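You operate a simulated robot arm through the tools that you are given. There is no shell and no other tool.

You run a simulated robot arm. Do the job below in one go: nothing can be reset, and whatever is moved stays where it is left.

TASK
Fit the brown hinge at the left end of the silver rail and the 80 kg roller at the right.
Fine: slide each to its stop, then lock it with its red knob.

The check looks at the end state, three seconds after you hand in, the way a careful person would. Anything else that was tipped, shoved, dropped, spilled or broken makes it a failure.

THE ROBOT
A 6-joint arm with a two-finger gripper, fixed in place. Base frame: the origin is at the foot of the arm, x ahead of it, y to its left, z up. Units: mm, degrees, N and s.
It reaches about 1298 mm from its shoulder. Its first joint turns from -149.0 to 149.0 degrees. Payload 1.57 kg.
Tool frame: the origin (TCP) lies between the finger pads and is the grasp point; the fingertips stand 21 mm ahead of it; z points along the fingers, y is the line along which they close. Largest opening 70 mm; the body of the gripper starts 50 mm behind the TCP.
Orientation is that of the tool frame in the base frame, as a unit quaternion [x, y, z, w]. With the fingers straight down and closing along the base's y, the tool's x points along the base's -x, its y along +y and its z along -z.

THE INTERFACE
- The arm moves only by the tool apply_moves. Its argument "motion" is a list of rows, each a list of 7 numbers: the shift along the tool's x, y, z in mm, then the turn, a rotation vector about the tool's x, y, z in degrees, then the closure, from 0 (fully open) to 1 (shut). In form: [[x, y, z, wx, wy, wz, claw], ...]. A call has 1 to 20 rows; each row is the pose to reach, as a shift and turn from the pose commanded when the call began, along the tool's axes at that moment. A row lasts 0.2 s, in which the tool goes at most 50 mm and 8.6 degrees; a call with a longer step from one row to the next is refused whole, and so is a gripper value outside its range. Where a pose cannot be reached the arm comes as near as it can. A force on the tool above 40 N (or 10 N above the force at the start of the call, whichever is more), or a blocked arm, ends the call early, and 0.2 s more pass. Each finger halts on what it meets, pressing with about 30 N; the grip force reading is that of the motor and also rises with nothing between the fingers. The clock runs only during rows and for 0.2 s after the last one: add rows that repeat a pose to give the fingers time. It gives the time, the measured TCP pose, the force on the tool (base axes), the opening and the grip force at its end, in the units of the frame above (readings bear some noise), with the torque about the TCP (base axes, N m) and any sound that the robot's microphone picked up.
- Cameras (640 x 400 px; columns grow to the right, rows downward): "scene" is fixed at [393, 492.4, 1340]; the picture's right is [0.76, 0.65, 0.00], its down [0.41, -0.47, -0.78] and it looks along [-0.51, 0.59, -0.62] (base axes); focal length 326 px, centre (320, 200). "wrist" rides on the gripper at [79, 4, -81] in the tool frame; the picture's right is [-0.05, 1.00, 0.00], its down [-0.67, -0.04, -0.74] and it looks along [-0.74, -0.04, 0.67] (tool axes); focal length 256 px, centre (320, 200). There is no depth. A picture from a camera that has moved, and an enlarged one, comes with that camera's place and axes in the base frame and with its lens. The place of the scene camera against the robot may be out by one fixed shift of up to 12 mm in any direction.
- camera(camera): a new picture of that camera. The clock stands still meanwhile.
- slide_trunk(by): slides the trunk up (or, below 0, down) by that many mm; the arm rides with it, the base frame stays. It gives what a move gives, with no picture.
- enlarge(camera, box): a new picture of the part [left, top, right, bottom] of that camera's present view, enlarged. The clock stands still meanwhile.
- close_job(): hands the job in; it is judged then, once.

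Places have to be worked out from the pictures, the camera data and where the tool is seen. Open the gripper and draw the arm clear of the work before you hand the job in, unless the task says otherwise.

The tools are called after "Request:" as name(argument=value, ...) on one line, values as JSON. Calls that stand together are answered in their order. apply_moves: Moves the arm, as the interface text tells. Its arguments: {"type":"object","properties":{"motion":{"type":"array","items":{"type":"array","items":{"type":"number"}}}},"required":["motion"]} The other tools are called the same way: slide_trunk (by) slides the trunk up or down; camera (camera) takes a picture; enlarge (camera, box) takes an enlarged picture of a part of a camera's view; close_job () hands the job in.

At the start:

```text
time: 0.0
ee_pos: [104.1, 674.2, 1143.4]
orientation: [0.0, 1.0, 0.0, 0.0]
wrist_force: [0.2, -0.1, -0.5]
ft_torque: [0.01, -0.02, 0.0]
width: 70.0
grasp_force: 0.0
trunk travel left (down, up): [-824.0, 146.0]
```

scene: 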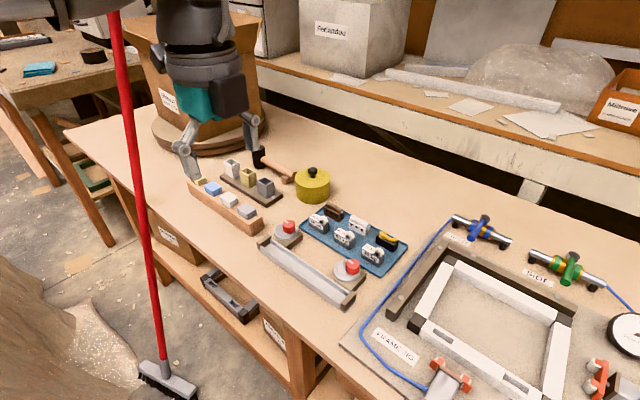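
wrist: 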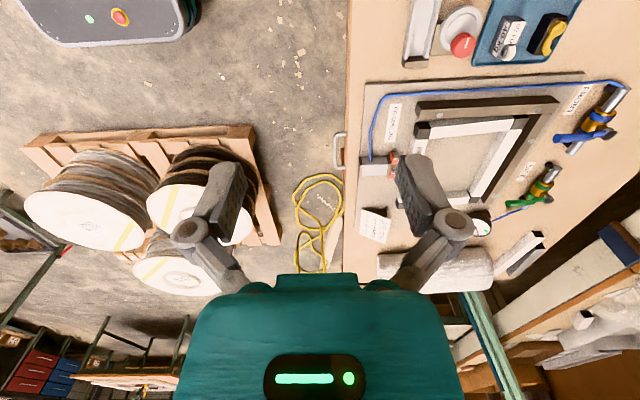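

I'll start by looking closely at the bench area with the rail, the blue tray and the red knobs.

Request:
enlarge(camera="scene", box=[240, 180, 430, 310])

Request:
enlarge(camera="scene", box=[160, 100, 350, 230])

Request:
enlarge(camera="scene", box=[290, 195, 420, 285])

Request:
enlarge(camera="wrist", box=[340, 0, 640, 200])

```text
3.08 times, centred on (335, 245) of scene
camera zoom: at [393.0, 492.4, 1340.0], right [0.76, 0.65, 0.0], down [0.41, -0.47, -0.78], along [-0.51, 0.59, -0.62], focal length 1004 px, centre (274, 62)
```

zoom: 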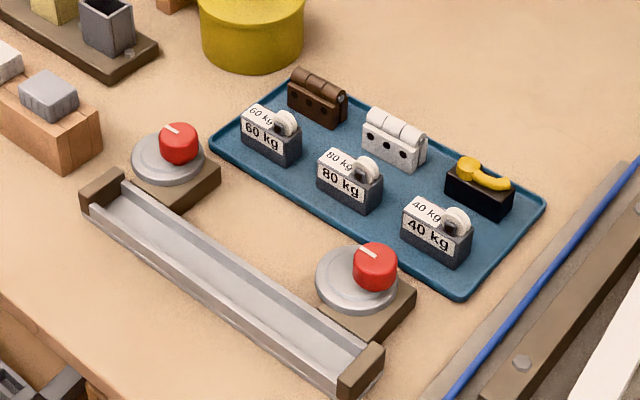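

```text
3.08 times, centred on (255, 165) of scene
camera zoom: at [393.0, 492.4, 1340.0], right [0.76, 0.65, 0.0], down [0.41, -0.47, -0.78], along [-0.51, 0.59, -0.62], focal length 1004 px, centre (520, 308)
```

zoom: 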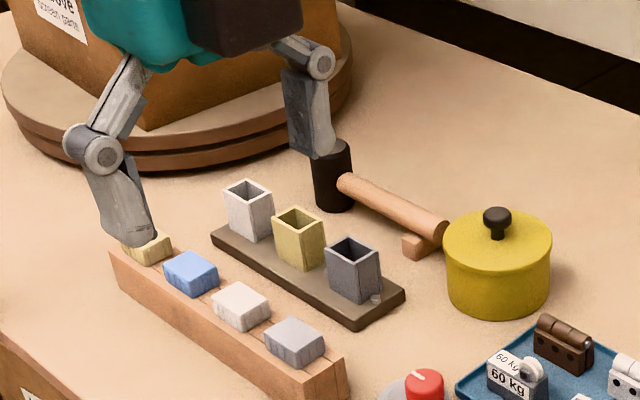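

```text
4.44 times, centred on (355, 240) of scene
camera zoom: at [393.0, 492.4, 1340.0], right [0.76, 0.65, 0.0], down [0.41, -0.47, -0.78], along [-0.51, 0.59, -0.62], focal length 1450 px, centre (164, 22)
```

zoom: 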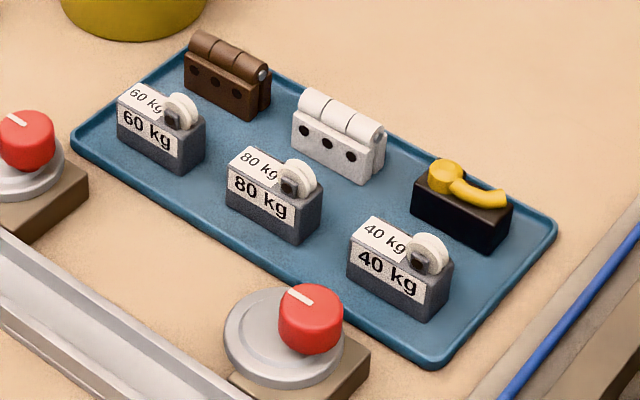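

```text
2.00 times, centred on (490, 100) of wrist
camera zoom: at [24.5, 678.6, 1224.7], right [0.05, 1.0, 0.0], down [0.67, -0.04, 0.74], along [0.74, -0.04, -0.67], focal length 512 px, centre (-20, 400)
```

zoom: 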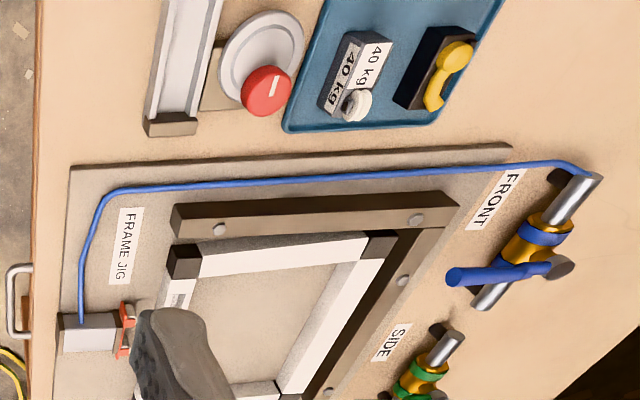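

The bench holds the rail (running along base x, near the front edge), two red knobs, and the blue tray with three rollers and two hinges. I'll move the wrist camera, still high up, back in -x and over the bench so that it looks onto the rail and tray.

Request:
apply_moves(motion=[[34, 29, 5, 0, 0, 0, 0], [68, 58, 10, 0, 0, 0, 0], [102, 87, 15, 0, 0, 0, 0], [136, 116, 20, 0, 0, 0, 0], [170, 145, 25, 0, 0, 0, 0], [204, 174, 30, 0, 0, 0, 0]])

Request:
camera(camera="wrist")

Request:
camera(camera="scene")

```text
time: 1.4
ee_pos: [-101.7, 851.5, 1140.4]
orientation: [0.0, 1.0, 0.0, 0.001]
wrist_force: [-0.3, -0.1, 0.4]
ft_torque: [0.03, -0.01, -0.01]
width: 70.2
grasp_force: 0.1
out of reach, approached as far as the arm can: row 1, 2, 3, 4, 5, 6
trunk travel left (down, up): [-824.0, 146.0]
```

```text
taken
camera wrist: at [-180.7, 855.2, 1224.2], right [0.05, 1.0, 0.0], down [0.67, -0.03, 0.75], along [0.74, -0.04, -0.67], focal length 256 px, centre (320, 200)
```

wrist: 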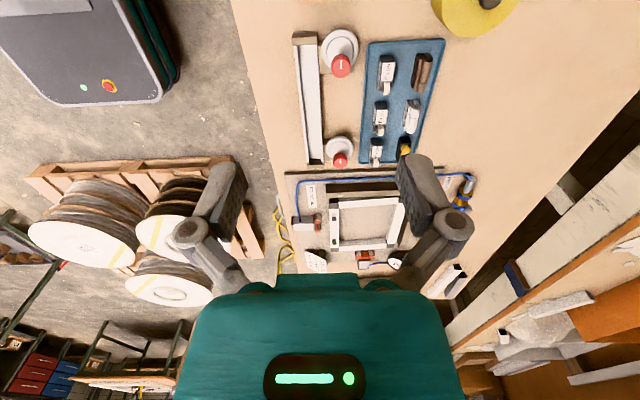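

```text
taken
```

scene: 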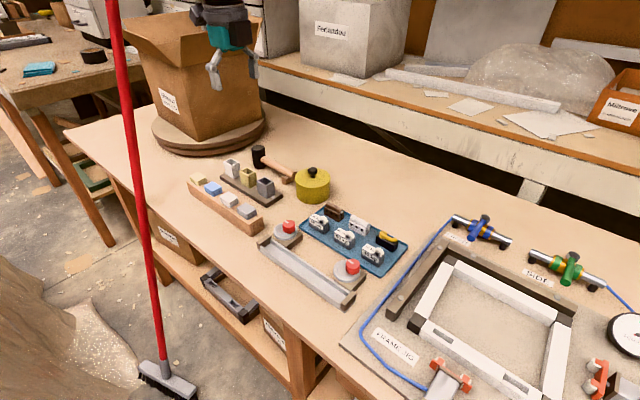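

The arm could not go lower with the trunk this high, and the rail seems to run from about x=-65 to 167 at y≈825, with the table around z≈790. I'll lower the trunk so the arm gets closer working height.

Request:
slide_trunk(by=-150)

Request:
camera(camera="wrist")

Request:
camera(camera="scene")

```text
time: 3.1
ee_pos: [-100.5, 849.9, 991.8]
orientation: [0.001, 1.0, 0.0, 0.0]
wrist_force: [0.6, 0.1, 0.1]
ft_torque: [0.02, 0.03, 0.02]
width: 70.3
grasp_force: 0.1
trunk travel left (down, up): [-674.0, 296.0]
```

```text
taken
camera wrist: at [-179.7, 854.1, 1074.7], right [0.05, 1.0, 0.0], down [0.67, -0.04, 0.75], along [0.74, -0.04, -0.67], focal length 256 px, centre (320, 200)
```

wrist: 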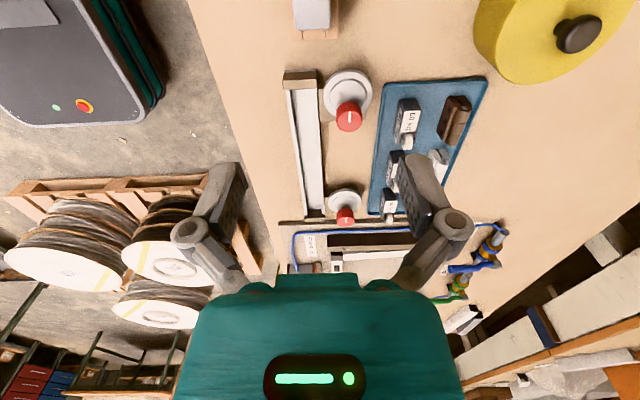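

```text
taken
```

scene: 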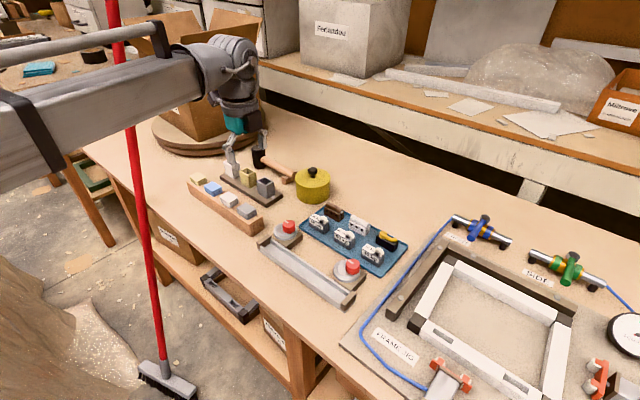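

The forearm is clear of the pole and the box. I'll enlarge the wrist view for details of the rail, knobs and the tray.

Request:
enlarge(camera="wrist", box=[270, 60, 430, 160])

Request:
enlarge(camera="wrist", box=[270, 140, 430, 240])

Request:
enlarge(camera="scene", box=[250, 215, 370, 315])

```text
4.00 times, centred on (350, 110) of wrist
camera zoom: at [-179.7, 854.1, 1074.7], right [0.05, 1.0, 0.0], down [0.67, -0.04, 0.75], along [0.74, -0.04, -0.67], focal length 1024 px, centre (200, 560)
```

zoom: 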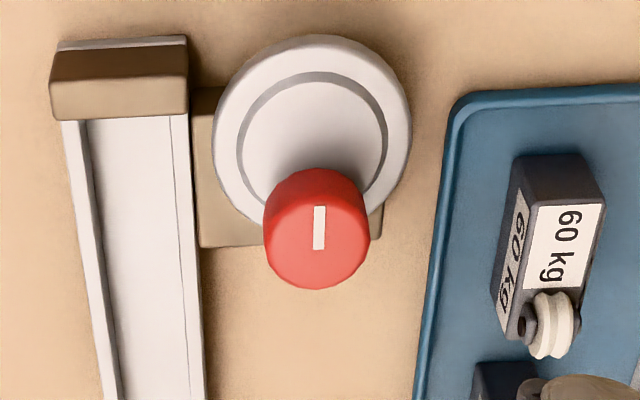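

```text
4.00 times, centred on (350, 190) of wrist
camera zoom: at [-179.7, 854.1, 1074.7], right [0.05, 1.0, 0.0], down [0.67, -0.04, 0.75], along [0.74, -0.04, -0.67], focal length 1024 px, centre (200, 240)
```

zoom: 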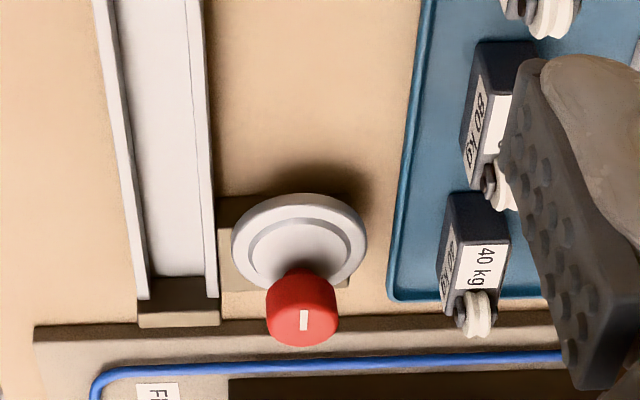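

```text
4.00 times, centred on (310, 265) of scene
camera zoom: at [393.0, 492.4, 1340.0], right [0.76, 0.65, 0.0], down [0.41, -0.47, -0.78], along [-0.51, 0.59, -0.62], focal length 1305 px, centre (360, -60)
```

zoom: 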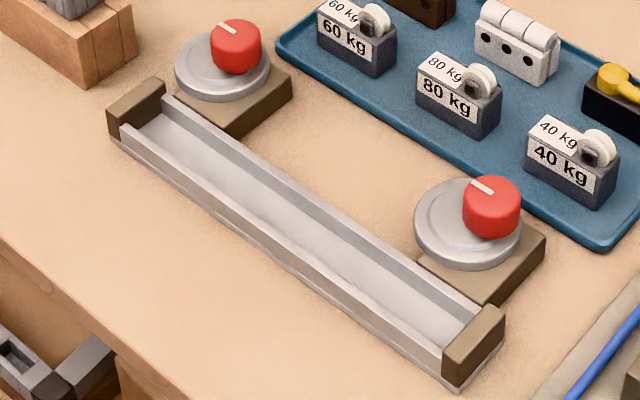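

The clamps look like eccentric discs turned by the red knobs. I'll tilt the tool 40° about its y and move over the work so that the wrist camera looks almost straight down on the rail, staying well above everything.

Request:
apply_moves(motion=[[-24, 3, 3, 0, 7, 0, 0], [-48, 6, 6, 0, 14, 0, 0], [-72, 10, 10, 0, 21, 0, 0], [-96, 14, 13, 0, 28, 0, 0], [-120, 18, 17, 0, 34, 0, 0], [-140, 20, 20, 0, 40, 0, 0]])

Request:
camera(camera="wrist")

Request:
camera(camera="scene")

```text
time: 4.5
ee_pos: [39.4, 870.8, 1035.0]
orientation: [0.0, 0.94, 0.001, -0.341]
wrist_force: [0.0, -0.1, -0.1]
ft_torque: [-0.03, -0.01, 0.03]
width: 69.7
grasp_force: 0.1
out of reach, approached as far as the arm can: row 1, 2, 3, 4, 5, 6
trunk travel left (down, up): [-674.0, 296.0]
```

```text
taken
camera wrist: at [31.0, 875.2, 1150.2], right [0.04, 1.0, -0.03], down [0.99, -0.03, 0.14], along [0.14, -0.04, -0.99], focal length 256 px, centre (320, 200)
```

wrist: 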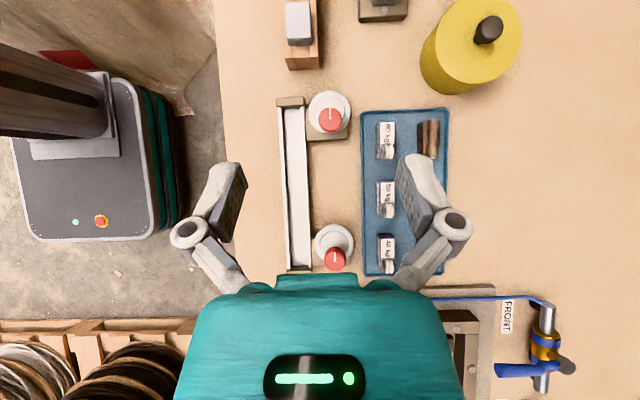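

```text
taken
```

scene: 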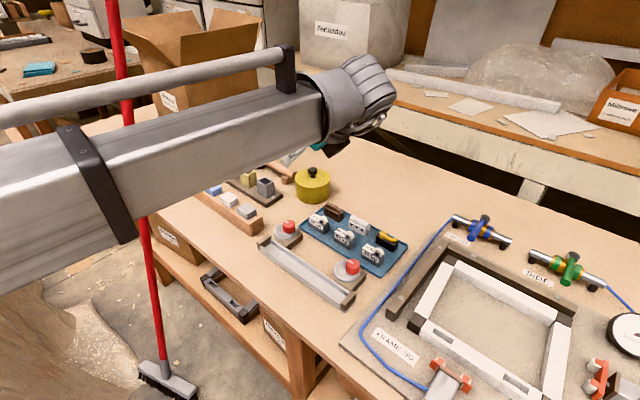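

I now have a nearly vertical view from z≈1150. I'll enlarge the parts of interest to measure positions.

Request:
enlarge(camera="wrist", box=[260, 80, 380, 180])

Request:
enlarge(camera="wrist", box=[260, 190, 380, 290])

Request:
enlarge(camera="wrist", box=[340, 100, 460, 200])

Request:
enlarge(camera="wrist", box=[340, 180, 460, 280])

```text
4.00 times, centred on (320, 130) of wrist
camera zoom: at [31.0, 875.2, 1150.2], right [0.04, 1.0, -0.03], down [0.99, -0.03, 0.14], along [0.14, -0.04, -0.99], focal length 1024 px, centre (320, 480)
```

zoom: 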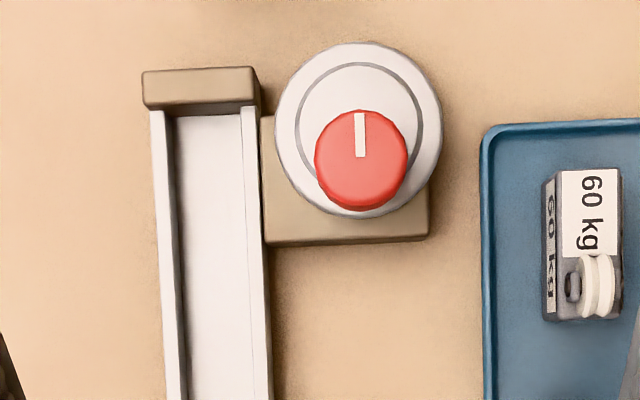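

```text
4.00 times, centred on (320, 240) of wrist
camera zoom: at [31.0, 875.2, 1150.2], right [0.04, 1.0, -0.03], down [0.99, -0.03, 0.14], along [0.14, -0.04, -0.99], focal length 1024 px, centre (320, 40)
```

zoom: 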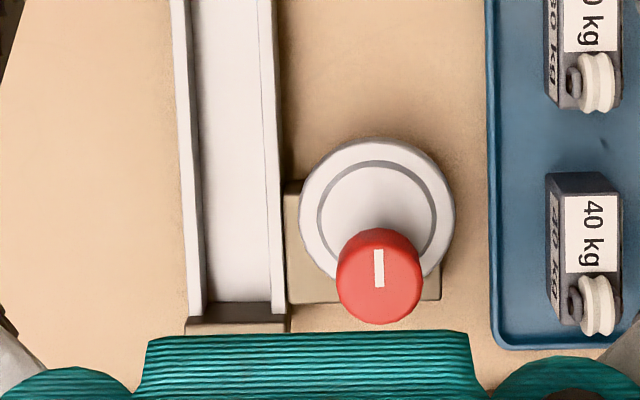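

```text
4.00 times, centred on (400, 150) of wrist
camera zoom: at [31.0, 875.2, 1150.2], right [0.04, 1.0, -0.03], down [0.99, -0.03, 0.14], along [0.14, -0.04, -0.99], focal length 1024 px, centre (0, 400)
```

zoom: 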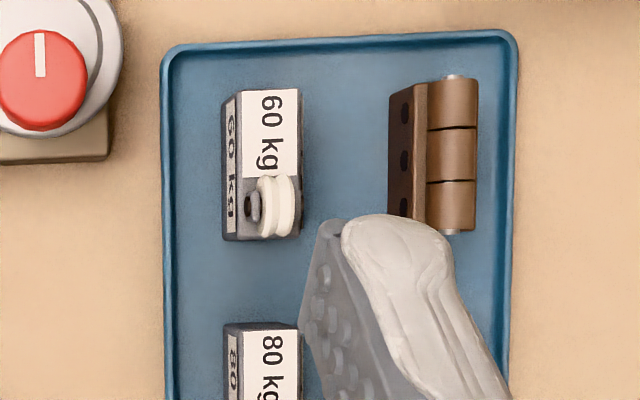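

```text
4.00 times, centred on (400, 230) of wrist
camera zoom: at [31.0, 875.2, 1150.2], right [0.04, 1.0, -0.03], down [0.99, -0.03, 0.14], along [0.14, -0.04, -0.99], focal length 1024 px, centre (0, 80)
```

zoom: 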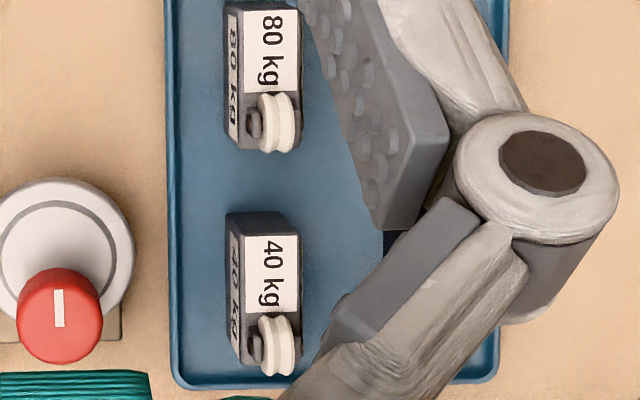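

The lobes of both eccentric discs point to -x (along the rail), with the index marks the same way, so turning them toward the rail (counter-clockwise from above, about 90°) should clamp. I'll lower the trunk further for closer, more exact views.

Request:
slide_trunk(by=-120)

Request:
camera(camera="wrist")

Request:
camera(camera="scene")

```text
time: 6.0
ee_pos: [39.4, 869.9, 916.2]
orientation: [0.0, 0.94, 0.0, -0.341]
wrist_force: [0.7, -0.2, 1.1]
ft_torque: [0.01, 0.0, 0.0]
width: 69.7
grasp_force: 0.0
trunk travel left (down, up): [-554.0, 416.0]
```

```text
taken
camera wrist: at [30.3, 875.0, 1030.1], right [0.04, 1.0, -0.03], down [0.99, -0.03, 0.14], along [0.14, -0.04, -0.99], focal length 256 px, centre (320, 200)
```

wrist: 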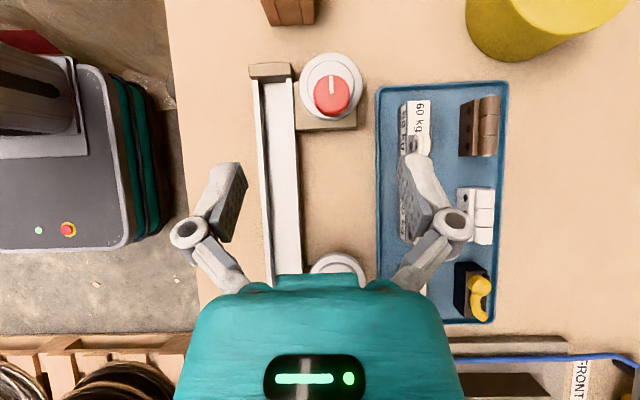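

```text
taken
```

scene: 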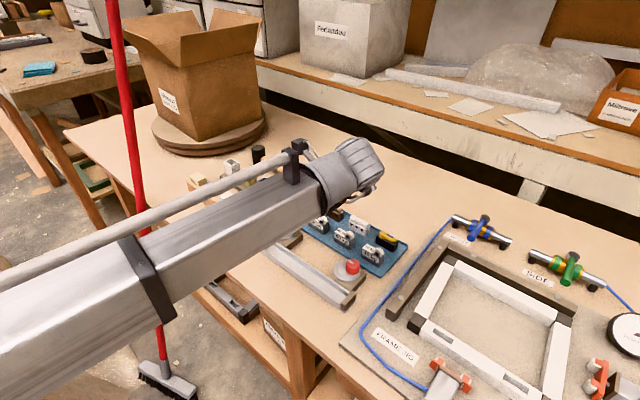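

The view is closer now. I'll enlarge the left clamp with the rail end, and the hinge area, for measurement.

Request:
enlarge(camera="wrist", box=[240, 40, 380, 140])

Request:
enlarge(camera="wrist", box=[370, 70, 510, 170])

Request:
enlarge(camera="wrist", box=[240, 180, 380, 280])

```text
4.00 times, centred on (310, 90) of wrist
camera zoom: at [30.3, 875.0, 1030.1], right [0.04, 1.0, -0.03], down [0.99, -0.03, 0.14], along [0.14, -0.04, -0.99], focal length 1024 px, centre (360, 640)
```

zoom: 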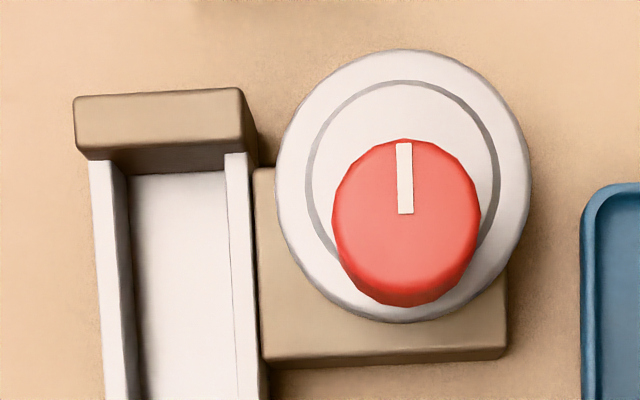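

```text
4.00 times, centred on (440, 120) of wrist
camera zoom: at [30.3, 875.0, 1030.1], right [0.04, 1.0, -0.03], down [0.99, -0.03, 0.14], along [0.14, -0.04, -0.99], focal length 1024 px, centre (-160, 520)
```

zoom: 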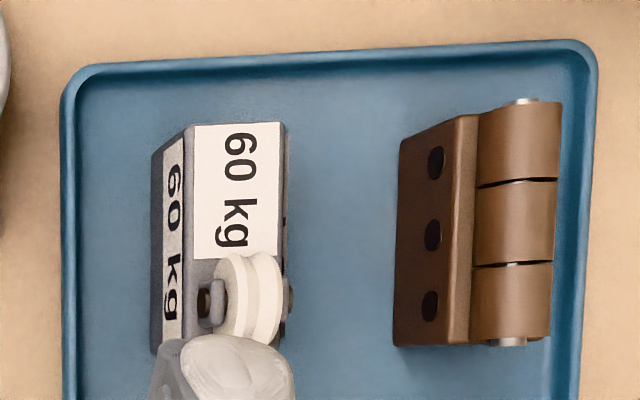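

```text
4.00 times, centred on (310, 230) of wrist
camera zoom: at [30.3, 875.0, 1030.1], right [0.04, 1.0, -0.03], down [0.99, -0.03, 0.14], along [0.14, -0.04, -0.99], focal length 1024 px, centre (360, 80)
```

zoom: 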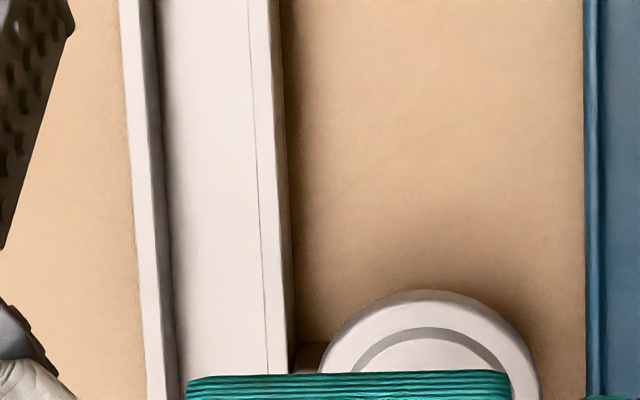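

The arm doesn't block the tray in the scene view, so I'll zoom hard there to understand the shapes of the hinge and the 80 kg roller, and the rail ends.

Request:
enlarge(camera="scene", box=[325, 200, 375, 235])

Request:
enlarge(camera="scene", box=[325, 220, 375, 255])

Request:
enlarge(camera="scene", box=[315, 250, 375, 310])

```text
11.43 times, centred on (350, 218) of scene
camera zoom: at [393.0, 492.4, 1340.0], right [0.76, 0.65, 0.0], down [0.41, -0.47, -0.78], along [-0.51, 0.59, -0.62], focal length 3730 px, centre (-23, 0)
```

zoom: 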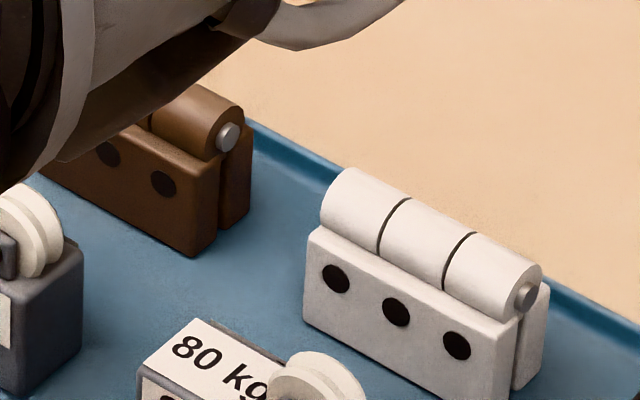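

```text
11.43 times, centred on (350, 238) of scene
camera zoom: at [393.0, 492.4, 1340.0], right [0.76, 0.65, 0.0], down [0.41, -0.47, -0.78], along [-0.51, 0.59, -0.62], focal length 3730 px, centre (-23, -229)
```

zoom: 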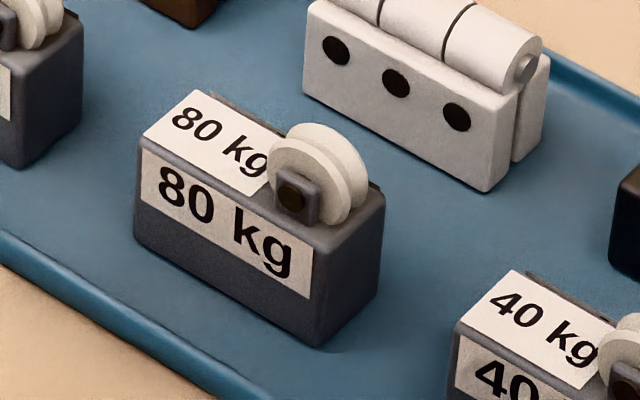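

```text
6.67 times, centred on (345, 280) of scene
camera zoom: at [393.0, 492.4, 1340.0], right [0.76, 0.65, 0.0], down [0.41, -0.47, -0.78], along [-0.51, 0.59, -0.62], focal length 2176 px, centre (153, -333)
```

zoom: 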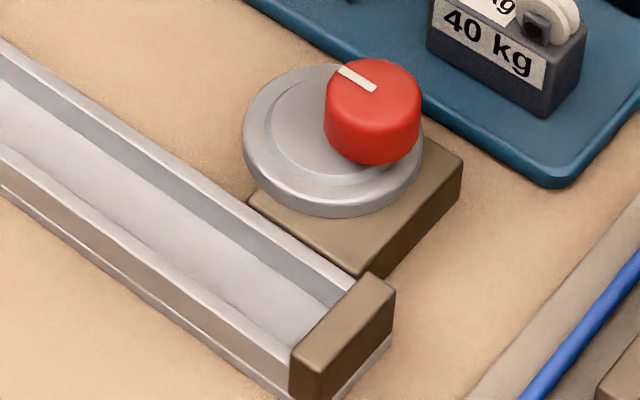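

The hinge is two folded leaves with a barrel on top and the roller a plain block with a wheel at its +x half, both lying along x like the rail. I'll bring the tool back to vertical above the hinge (around x≈15, y≈1000), well clear of the objects, and look straight at it.

Request:
apply_moves(motion=[[6, 22, -2, 0, -6.7, 0, 0], [13, 44, -5, 0, -13.4, 0, 0], [19, 66, -7, 0, -20, 0, 0], [25, 88, -9, 0, -26.7, 0, 0], [31, 110, -12, 0, -33.4, 0, 0], [37.8, 130, -14, 0, -40, 0, 0]])

Request:
camera(camera="wrist")

Request:
camera(camera="scene")

```text
time: 7.5
ee_pos: [20.3, 1003.8, 872.5]
orientation: [0.0, 1.0, 0.0, 0.002]
wrist_force: [-0.2, 0.3, 0.4]
ft_torque: [0.01, 0.01, 0.0]
width: 70.2
grasp_force: 0.1
out of reach, approached as far as the arm can: row 1, 2, 3, 4, 5, 6
trunk travel left (down, up): [-554.0, 416.0]
```

```text
taken
camera wrist: at [-58.6, 1007.8, 954.4], right [0.05, 1.0, 0.0], down [0.66, -0.04, 0.75], along [0.75, -0.04, -0.66], focal length 256 px, centre (320, 200)
```

wrist: 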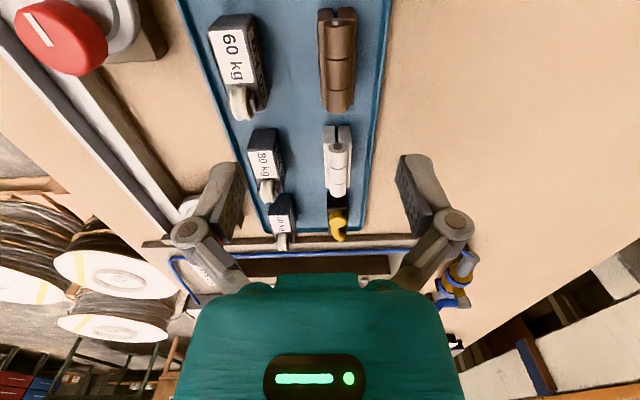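

```text
taken
```

scene: 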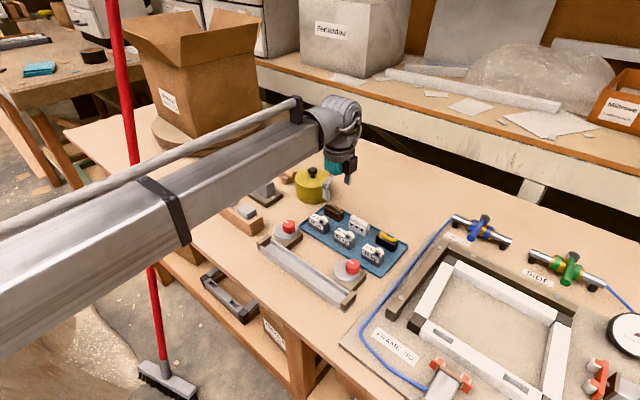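

Height again settled at 872, so the arm seems limited downward relative to the trunk. I'll test whether it can go up relative to the trunk.

Request:
apply_moves(motion=[[0, 0, -25, 0, 0, 0, 0], [0, 0, -50, 0, 0, 0, 0], [0, 0, -75, 0, 0, 0, 0]])

```text
time: 8.2
ee_pos: [20.4, 1002.9, 871.0]
orientation: [0.0, 1.0, 0.0, 0.001]
wrist_force: [-0.4, -0.6, -0.2]
ft_torque: [0.02, -0.03, -0.02]
width: 70.1
grasp_force: 0.1
out of reach, approached as far as the arm can: row 1, 2, 3
trunk travel left (down, up): [-554.0, 416.0]
```

Moving up is also "out of reach", so the height seems to be set only by the trunk. I'll check with a zero move whether the commanded pose now matches the real one.

Request:
apply_moves(motion=[[0, 0, 0, 0, 0, 0, 0]])

```text
time: 8.7
ee_pos: [20.0, 1002.7, 871.5]
orientation: [0.0, 1.0, 0.0, 0.002]
wrist_force: [-0.1, 0.6, 0.2]
ft_torque: [-0.02, -0.01, 0.0]
width: 70.2
grasp_force: 0.1
trunk travel left (down, up): [-554.0, 416.0]
```

Confirmed: the arm moves in the plane and the trunk sets the height. Now I'll enlarge the hinge and the 80 kg roller from this pose.

Request:
enlarge(camera="wrist", box=[260, 0, 420, 120])

Request:
enlarge(camera="wrist", box=[200, 110, 360, 230])

```text
3.33 times, centred on (340, 60) of wrist
camera zoom: at [-58.8, 1007.3, 954.5], right [0.05, 1.0, 0.0], down [0.67, -0.04, 0.75], along [0.74, -0.04, -0.67], focal length 853 px, centre (253, 667)
```

zoom: 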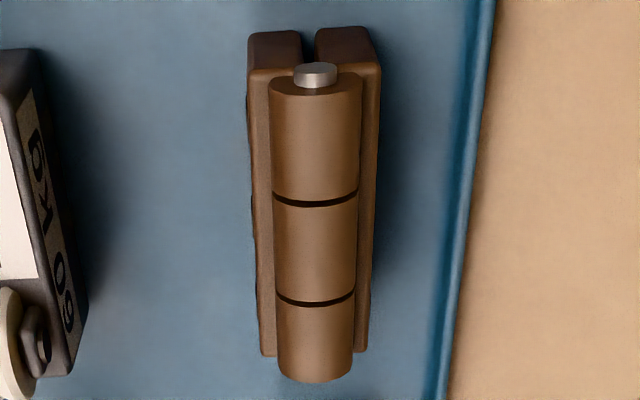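

```text
3.33 times, centred on (280, 170) of wrist
camera zoom: at [-58.8, 1007.3, 954.5], right [0.05, 1.0, 0.0], down [0.67, -0.04, 0.75], along [0.74, -0.04, -0.67], focal length 853 px, centre (453, 300)
```

zoom: 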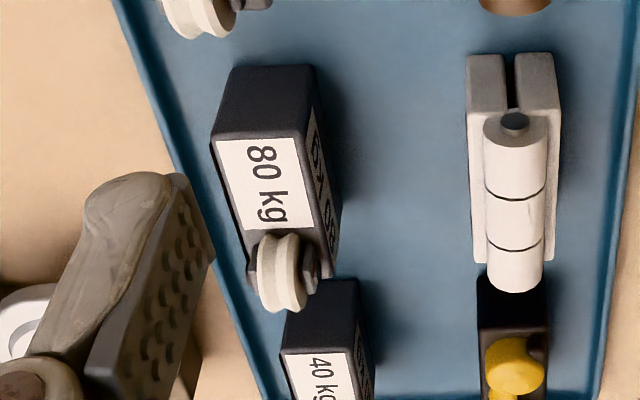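

Triangulating the hinge top from two views gives z≈785–799, so the table is lower than I first thought. I'll close the fingers and go over the bare table between the rail and tray (about x=60, y=885) to touch it and get the height.

Request:
apply_moves(motion=[[-13, -40, 0, 0, 0, 0, 0.4], [-27, -80, 0, 0, 0, 0, 0.8], [-40, -118, 0, 0, 0, 0, 1], [-40, -118, 0, 0, 0, 0, 1], [-40, -118, 0, 0, 0, 0, 1]])

Request:
camera(camera="wrist")

```text
time: 9.8
ee_pos: [60.6, 885.2, 872.0]
orientation: [-0.001, 1.0, 0.001, 0.001]
wrist_force: [0.5, -1.1, -0.3]
ft_torque: [0.02, 0.02, 0.01]
width: 0.0
grasp_force: 28.4
trunk travel left (down, up): [-554.0, 416.0]
```

```text
taken
camera wrist: at [-19.5, 888.7, 954.5], right [0.05, 1.0, 0.0], down [0.67, -0.04, 0.75], along [0.74, -0.04, -0.67], focal length 256 px, centre (320, 200)
```

wrist: 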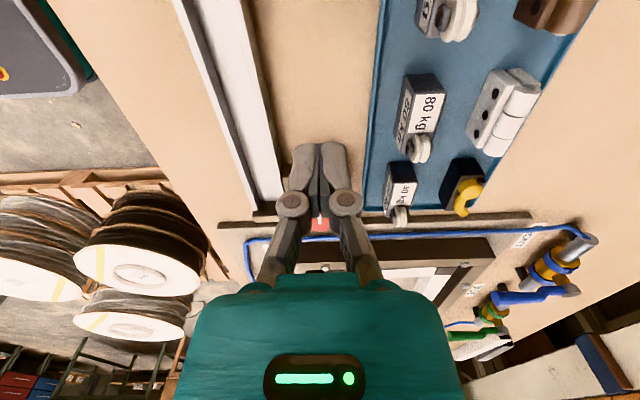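

The closed fingers are over bare table. I'll lower in steps and watch the force.

Request:
slide_trunk(by=-45)

Request:
camera(camera="wrist")

```text
time: 10.7
ee_pos: [60.2, 884.4, 827.4]
orientation: [0.0, 1.0, 0.0, 0.001]
wrist_force: [0.5, -0.1, 0.1]
ft_torque: [0.0, 0.01, -0.01]
width: 0.0
grasp_force: 28.9
trunk travel left (down, up): [-509.0, 461.0]
```

```text
taken
camera wrist: at [-19.6, 888.6, 909.6], right [0.05, 1.0, 0.0], down [0.67, -0.04, 0.75], along [0.74, -0.04, -0.67], focal length 256 px, centre (320, 200)
```

wrist: 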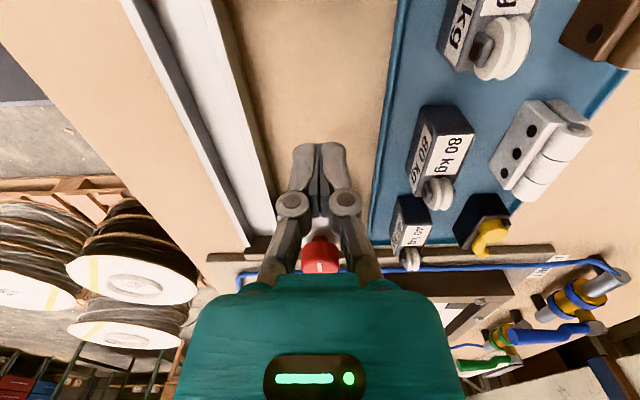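

No contact with the fingertips at about z=806. Continuing down in smaller steps.

Request:
slide_trunk(by=-14)

```text
time: 11.3
ee_pos: [59.7, 884.9, 812.9]
orientation: [0.0, 1.0, 0.0, 0.001]
wrist_force: [0.4, 0.6, -0.1]
ft_torque: [-0.04, 0.03, -0.04]
width: 0.2
grasp_force: 28.8
trunk travel left (down, up): [-495.0, 475.0]
```

Request:
slide_trunk(by=-8)

Request:
camera(camera="wrist")

```text
time: 11.9
ee_pos: [59.3, 884.6, 803.4]
orientation: [0.0, 1.0, 0.001, 0.001]
wrist_force: [-0.5, 0.1, -0.5]
ft_torque: [0.01, 0.0, -0.03]
width: 0.0
grasp_force: 28.2
trunk travel left (down, up): [-487.0, 483.0]
```

```text
taken
camera wrist: at [-19.6, 888.6, 887.5], right [0.05, 1.0, 0.0], down [0.67, -0.04, 0.75], along [0.74, -0.04, -0.67], focal length 256 px, centre (320, 200)
```

wrist: 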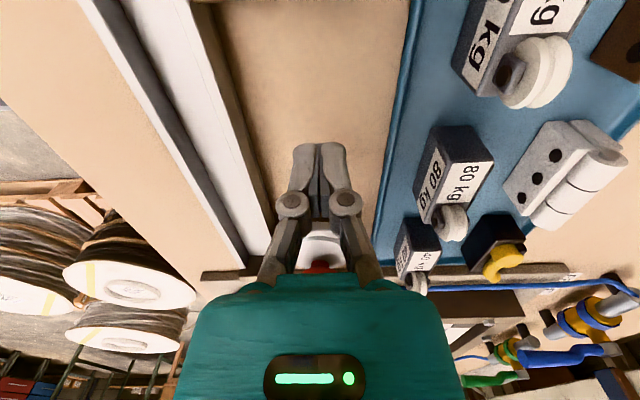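

Fingertips at about 784 and still no contact; continuing.

Request:
slide_trunk(by=-6)

Request:
enlarge(camera="wrist", box=[240, 80, 400, 200])

```text
time: 12.5
ee_pos: [59.0, 884.6, 800.0]
orientation: [0.0, 1.0, 0.0, 0.001]
wrist_force: [-0.4, -0.9, 0.8]
ft_torque: [0.02, 0.02, 0.03]
width: 0.0
grasp_force: 28.3
trunk travel left (down, up): [-481.0, 489.0]
```

```text
3.33 times, centred on (320, 140) of wrist
camera zoom: at [-19.6, 888.6, 881.5], right [0.05, 1.0, 0.0], down [0.67, -0.04, 0.75], along [0.74, -0.04, -0.67], focal length 853 px, centre (320, 400)
```

zoom: 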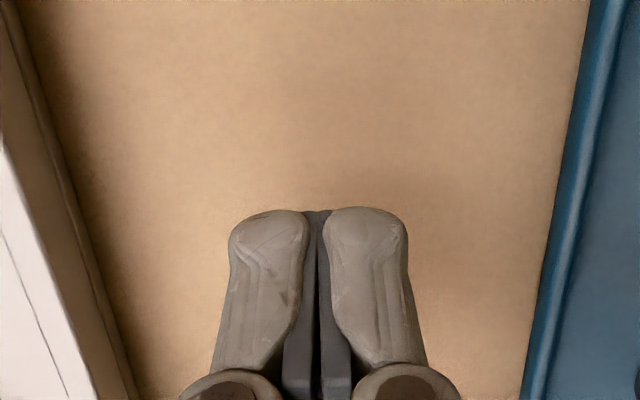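

Tips at about 779, shadow starting to gather near the tips. Another small step.

Request:
slide_trunk(by=-5)

```text
time: 13.0
ee_pos: [60.3, 883.4, 793.6]
orientation: [0.001, 1.0, 0.0, 0.001]
wrist_force: [0.1, 0.4, 0.0]
ft_torque: [0.01, 0.01, 0.02]
width: 0.0
grasp_force: 28.7
trunk travel left (down, up): [-476.0, 494.0]
```

Request:
slide_trunk(by=-4)

Request:
enlarge(camera="wrist", box=[240, 80, 400, 200])

```text
time: 13.5
ee_pos: [60.5, 884.1, 790.2]
orientation: [-0.001, 1.0, -0.001, 0.001]
wrist_force: [-0.1, 0.0, -0.4]
ft_torque: [0.01, -0.03, -0.01]
width: 0.0
grasp_force: 29.0
trunk travel left (down, up): [-472.0, 498.0]
```

```text
3.33 times, centred on (320, 140) of wrist
camera zoom: at [-19.6, 888.6, 872.5], right [0.05, 1.0, 0.0], down [0.67, -0.04, 0.75], along [0.74, -0.04, -0.67], focal length 853 px, centre (320, 400)
```

zoom: 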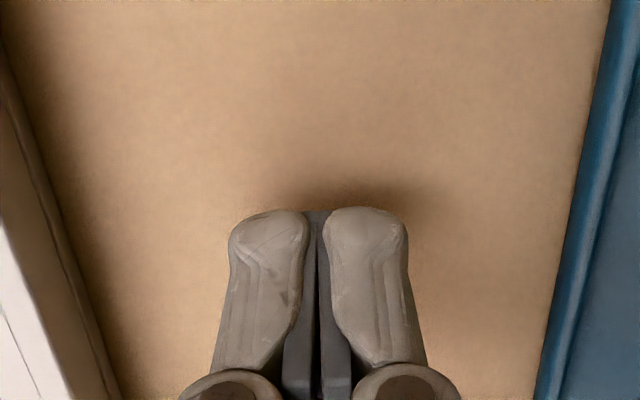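

Tips at about 770, with a contact shadow forming; the table is near. Smaller steps now.

Request:
slide_trunk(by=-3)

```text
time: 14.1
ee_pos: [59.7, 883.3, 787.5]
orientation: [-0.001, 1.0, 0.0, 0.001]
wrist_force: [-0.3, 0.9, 0.1]
ft_torque: [-0.01, -0.01, -0.03]
width: 0.0
grasp_force: 28.0
trunk travel left (down, up): [-469.0, 501.0]
```

Request:
slide_trunk(by=-3)

Request:
enlarge(camera="wrist", box=[240, 80, 400, 200])

```text
time: 14.6
ee_pos: [59.9, 884.7, 783.9]
orientation: [0.0, 1.0, 0.0, 0.0]
wrist_force: [1.1, 0.3, -0.2]
ft_torque: [0.01, -0.01, 0.0]
width: 0.0
grasp_force: 28.4
trunk travel left (down, up): [-466.0, 504.0]
```

```text
3.33 times, centred on (320, 140) of wrist
camera zoom: at [-19.6, 888.6, 866.5], right [0.05, 1.0, 0.0], down [0.67, -0.04, 0.75], along [0.74, -0.04, -0.67], focal length 853 px, centre (320, 400)
```

zoom: 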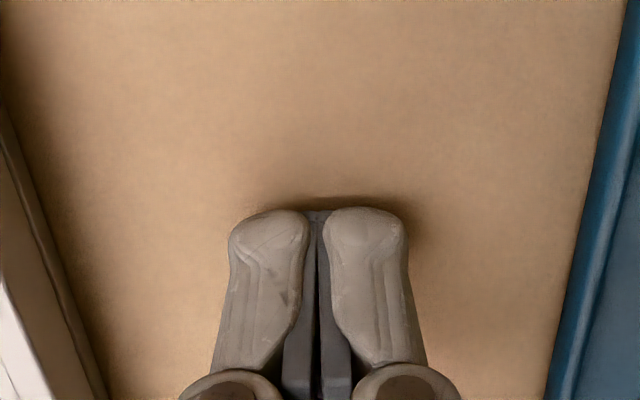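

Tips at about 763; still free. Two more millimetres at a time.

Request:
slide_trunk(by=-2)

```text
time: 15.1
ee_pos: [59.0, 884.2, 782.8]
orientation: [-0.001, 1.0, 0.0, 0.001]
wrist_force: [0.9, 0.0, -0.5]
ft_torque: [0.04, 0.0, 0.0]
width: 0.2
grasp_force: 28.0
trunk travel left (down, up): [-464.0, 506.0]
```

Request:
slide_trunk(by=-2)

Request:
enlarge(camera="wrist", box=[240, 80, 400, 200])

```text
time: 15.6
ee_pos: [59.3, 884.2, 780.5]
orientation: [0.0, 1.0, 0.0, 0.001]
wrist_force: [-0.2, 0.1, 0.3]
ft_torque: [0.0, 0.02, 0.0]
width: 0.0
grasp_force: 29.0
trunk travel left (down, up): [-462.0, 508.0]
```

```text
3.33 times, centred on (320, 140) of wrist
camera zoom: at [-19.6, 888.6, 862.5], right [0.05, 1.0, 0.0], down [0.67, -0.04, 0.75], along [0.74, -0.04, -0.67], focal length 853 px, centre (320, 400)
```

zoom: 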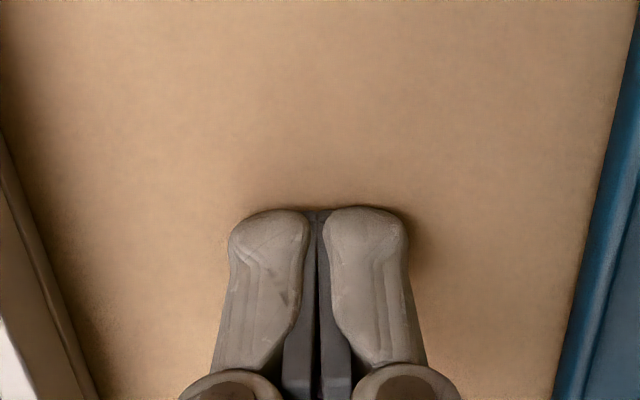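

Tips at about 758.6; the shadow is nearly closed up under the tips. Continuing by 2 mm.

Request:
slide_trunk(by=-2)

```text
time: 16.1
ee_pos: [59.4, 884.2, 779.9]
orientation: [0.0, 1.0, 0.002, 0.001]
wrist_force: [1.3, 7.5, 22.3]
ft_torque: [0.09, -0.02, -0.01]
width: 0.0
grasp_force: 28.5
trunk travel left (down, up): [-460.0, 510.0]
```

Contact: 22 N with the fingertips at z≈758, so the table top is at z≈758. I'll raise the trunk by 75 to a safe travel height.

Request:
slide_trunk(by=75)

```text
time: 17.3
ee_pos: [59.6, 884.9, 853.8]
orientation: [0.001, 1.0, 0.0, 0.0]
wrist_force: [-0.4, 0.7, -0.2]
ft_torque: [-0.01, 0.01, -0.01]
width: 0.0
grasp_force: 28.4
trunk travel left (down, up): [-535.0, 435.0]
```

Now I move above the hinge's +x part (about x=15, y=1015) with the fingers opened to about 40 mm.

Request:
apply_moves(motion=[[11, 33, 0, 0, 0, 0, 0.8], [22, 66, 0, 0, 0, 0, 0.6], [33, 99, 0, 0, 0, 0, 0.43], [44.5, 130.8, 0, 0, 0, 0, 0.43], [44.5, 130.8, 0, 0, 0, 0, 0.43]])

Request:
camera(camera="wrist")

Request:
enlarge(camera="wrist", box=[240, 80, 400, 200])

```text
time: 18.5
ee_pos: [16.8, 1016.5, 854.0]
orientation: [0.001, 1.0, 0.0, 0.0]
wrist_force: [-0.4, 0.7, -0.4]
ft_torque: [0.01, 0.01, 0.0]
width: 40.0
grasp_force: 0.0
trunk travel left (down, up): [-535.0, 435.0]
```

```text
taken
camera wrist: at [-62.5, 1020.2, 935.3], right [0.05, 1.0, 0.0], down [0.67, -0.04, 0.75], along [0.74, -0.04, -0.67], focal length 256 px, centre (320, 200)
```

wrist: 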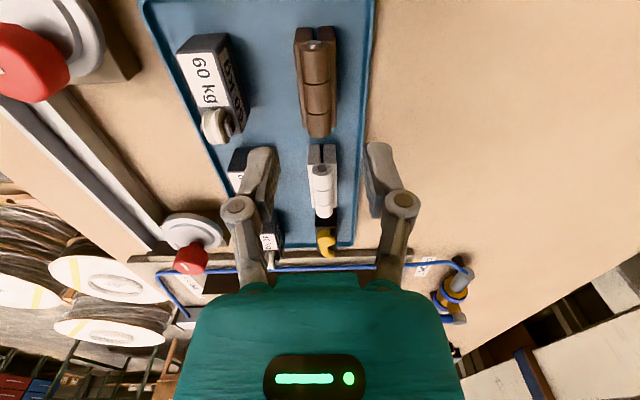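

```text
3.33 times, centred on (320, 140) of wrist
camera zoom: at [-62.5, 1020.2, 935.3], right [0.05, 1.0, 0.0], down [0.67, -0.04, 0.75], along [0.74, -0.04, -0.67], focal length 853 px, centre (320, 400)
```

zoom: 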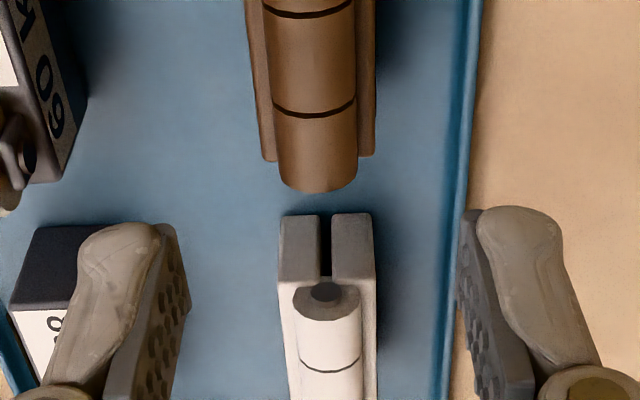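

The gripper is well centred on the hinge (leaf tops span x≈-20…28, y≈1004…1026). I'll lower 56 mm so that the fingertips are about 13 mm above the tray floor.

Request:
slide_trunk(by=-56)

Request:
camera(camera="wrist")

Request:
enlarge(camera="wrist", box=[240, 100, 400, 220])

```text
time: 19.4
ee_pos: [15.8, 1015.7, 797.8]
orientation: [0.0, 1.0, 0.0, 0.002]
wrist_force: [1.0, 0.4, 0.3]
ft_torque: [0.05, -0.02, 0.01]
width: 40.1
grasp_force: 0.1
trunk travel left (down, up): [-479.0, 491.0]
```

```text
taken
camera wrist: at [-62.3, 1019.8, 879.6], right [0.05, 1.0, 0.0], down [0.67, -0.04, 0.75], along [0.74, -0.04, -0.67], focal length 256 px, centre (320, 200)
```

wrist: 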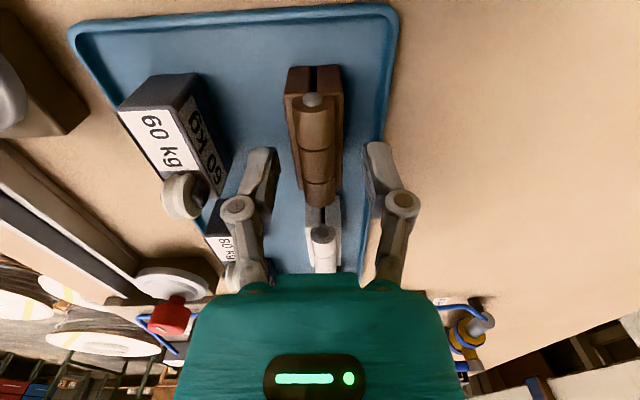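

```text
3.33 times, centred on (320, 160) of wrist
camera zoom: at [-62.3, 1019.8, 879.6], right [0.05, 1.0, 0.0], down [0.67, -0.04, 0.75], along [0.74, -0.04, -0.67], focal length 853 px, centre (320, 333)
```

zoom: 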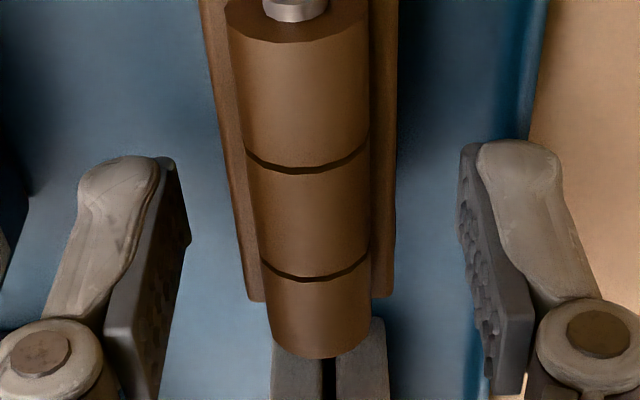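

The fingers straddle the hinge. Closing on it now.

Request:
apply_moves(motion=[[0, 0, 0, 0, 0, 0, 0.6], [0, 0, 0, 0, 0, 0, 0.7], [0, 0, 0, 0, 0, 0, 0.8], [0, 0, 0, 0, 0, 0, 1], [0, 0, 0, 0, 0, 0, 1]])

Request:
enlarge(camera="wrist", box=[240, 60, 400, 180])

```text
time: 20.6
ee_pos: [17.0, 1015.4, 798.3]
orientation: [0.0, 1.0, -0.001, 0.0]
wrist_force: [0.0, -1.1, 1.0]
ft_torque: [-0.03, 0.08, 0.01]
width: 21.0
grasp_force: 29.4
trunk travel left (down, up): [-479.0, 491.0]
```

```text
3.33 times, centred on (320, 120) of wrist
camera zoom: at [-62.4, 1019.8, 879.6], right [0.05, 1.0, 0.0], down [0.67, -0.04, 0.75], along [0.74, -0.04, -0.67], focal length 853 px, centre (320, 467)
```

zoom: 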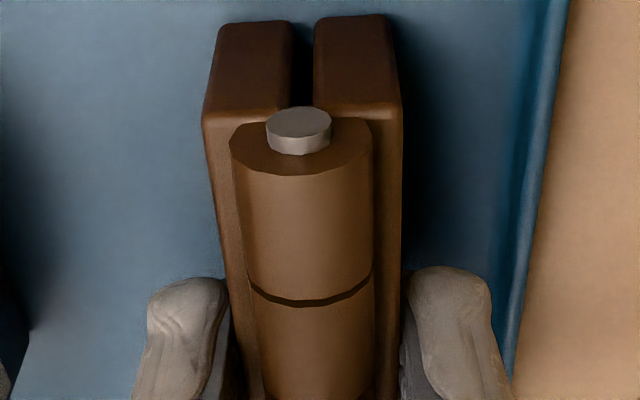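

Gripped at 21.0 mm with 29 N. Lifting the hinge 78 mm to pass over the other parts and the knob.

Request:
slide_trunk(by=78)

Request:
camera(camera="wrist")

```text
time: 21.8
ee_pos: [17.4, 1015.4, 875.0]
orientation: [0.0, 1.0, -0.001, 0.0]
wrist_force: [0.0, 0.1, -0.1]
ft_torque: [0.0, 0.03, 0.02]
width: 0.0
grasp_force: 28.9
trunk travel left (down, up): [-557.0, 413.0]
```

```text
taken
camera wrist: at [-62.4, 1020.0, 957.4], right [0.05, 1.0, 0.0], down [0.67, -0.04, 0.75], along [0.74, -0.04, -0.67], focal length 256 px, centre (320, 200)
```

wrist: 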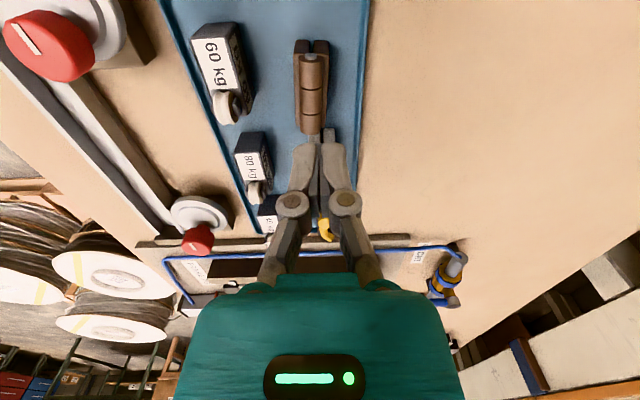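

The hinge slipped out of the grip (width now 0) and stayed in the tray. I'll look closely at its present state before trying again.

Request:
enlarge(camera="wrist", box=[240, 20, 400, 140])

Request:
enlarge(camera="scene", box=[300, 185, 420, 275])

```text
3.33 times, centred on (320, 80) of wrist
camera zoom: at [-62.4, 1020.0, 957.4], right [0.05, 1.0, 0.0], down [0.67, -0.04, 0.75], along [0.74, -0.04, -0.67], focal length 853 px, centre (320, 600)
```

zoom: 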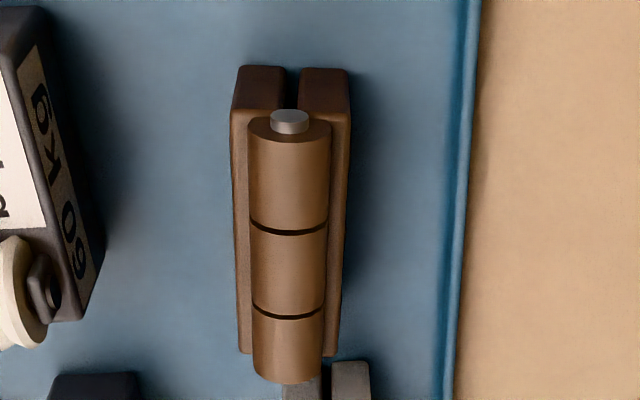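

```text
4.44 times, centred on (360, 230) of scene
camera zoom: at [393.0, 492.4, 1340.0], right [0.76, 0.65, 0.0], down [0.41, -0.47, -0.78], along [-0.51, 0.59, -0.62], focal length 1450 px, centre (142, 67)
```

zoom: 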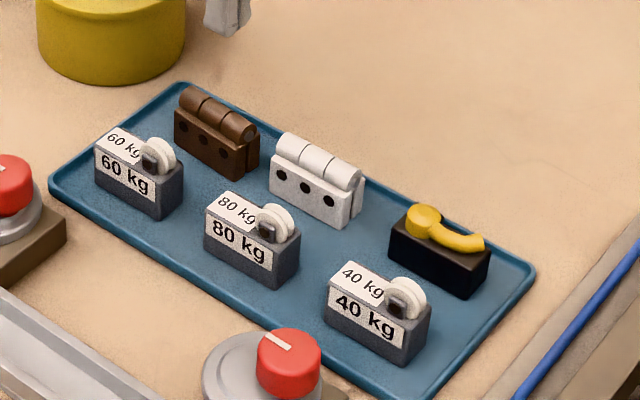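

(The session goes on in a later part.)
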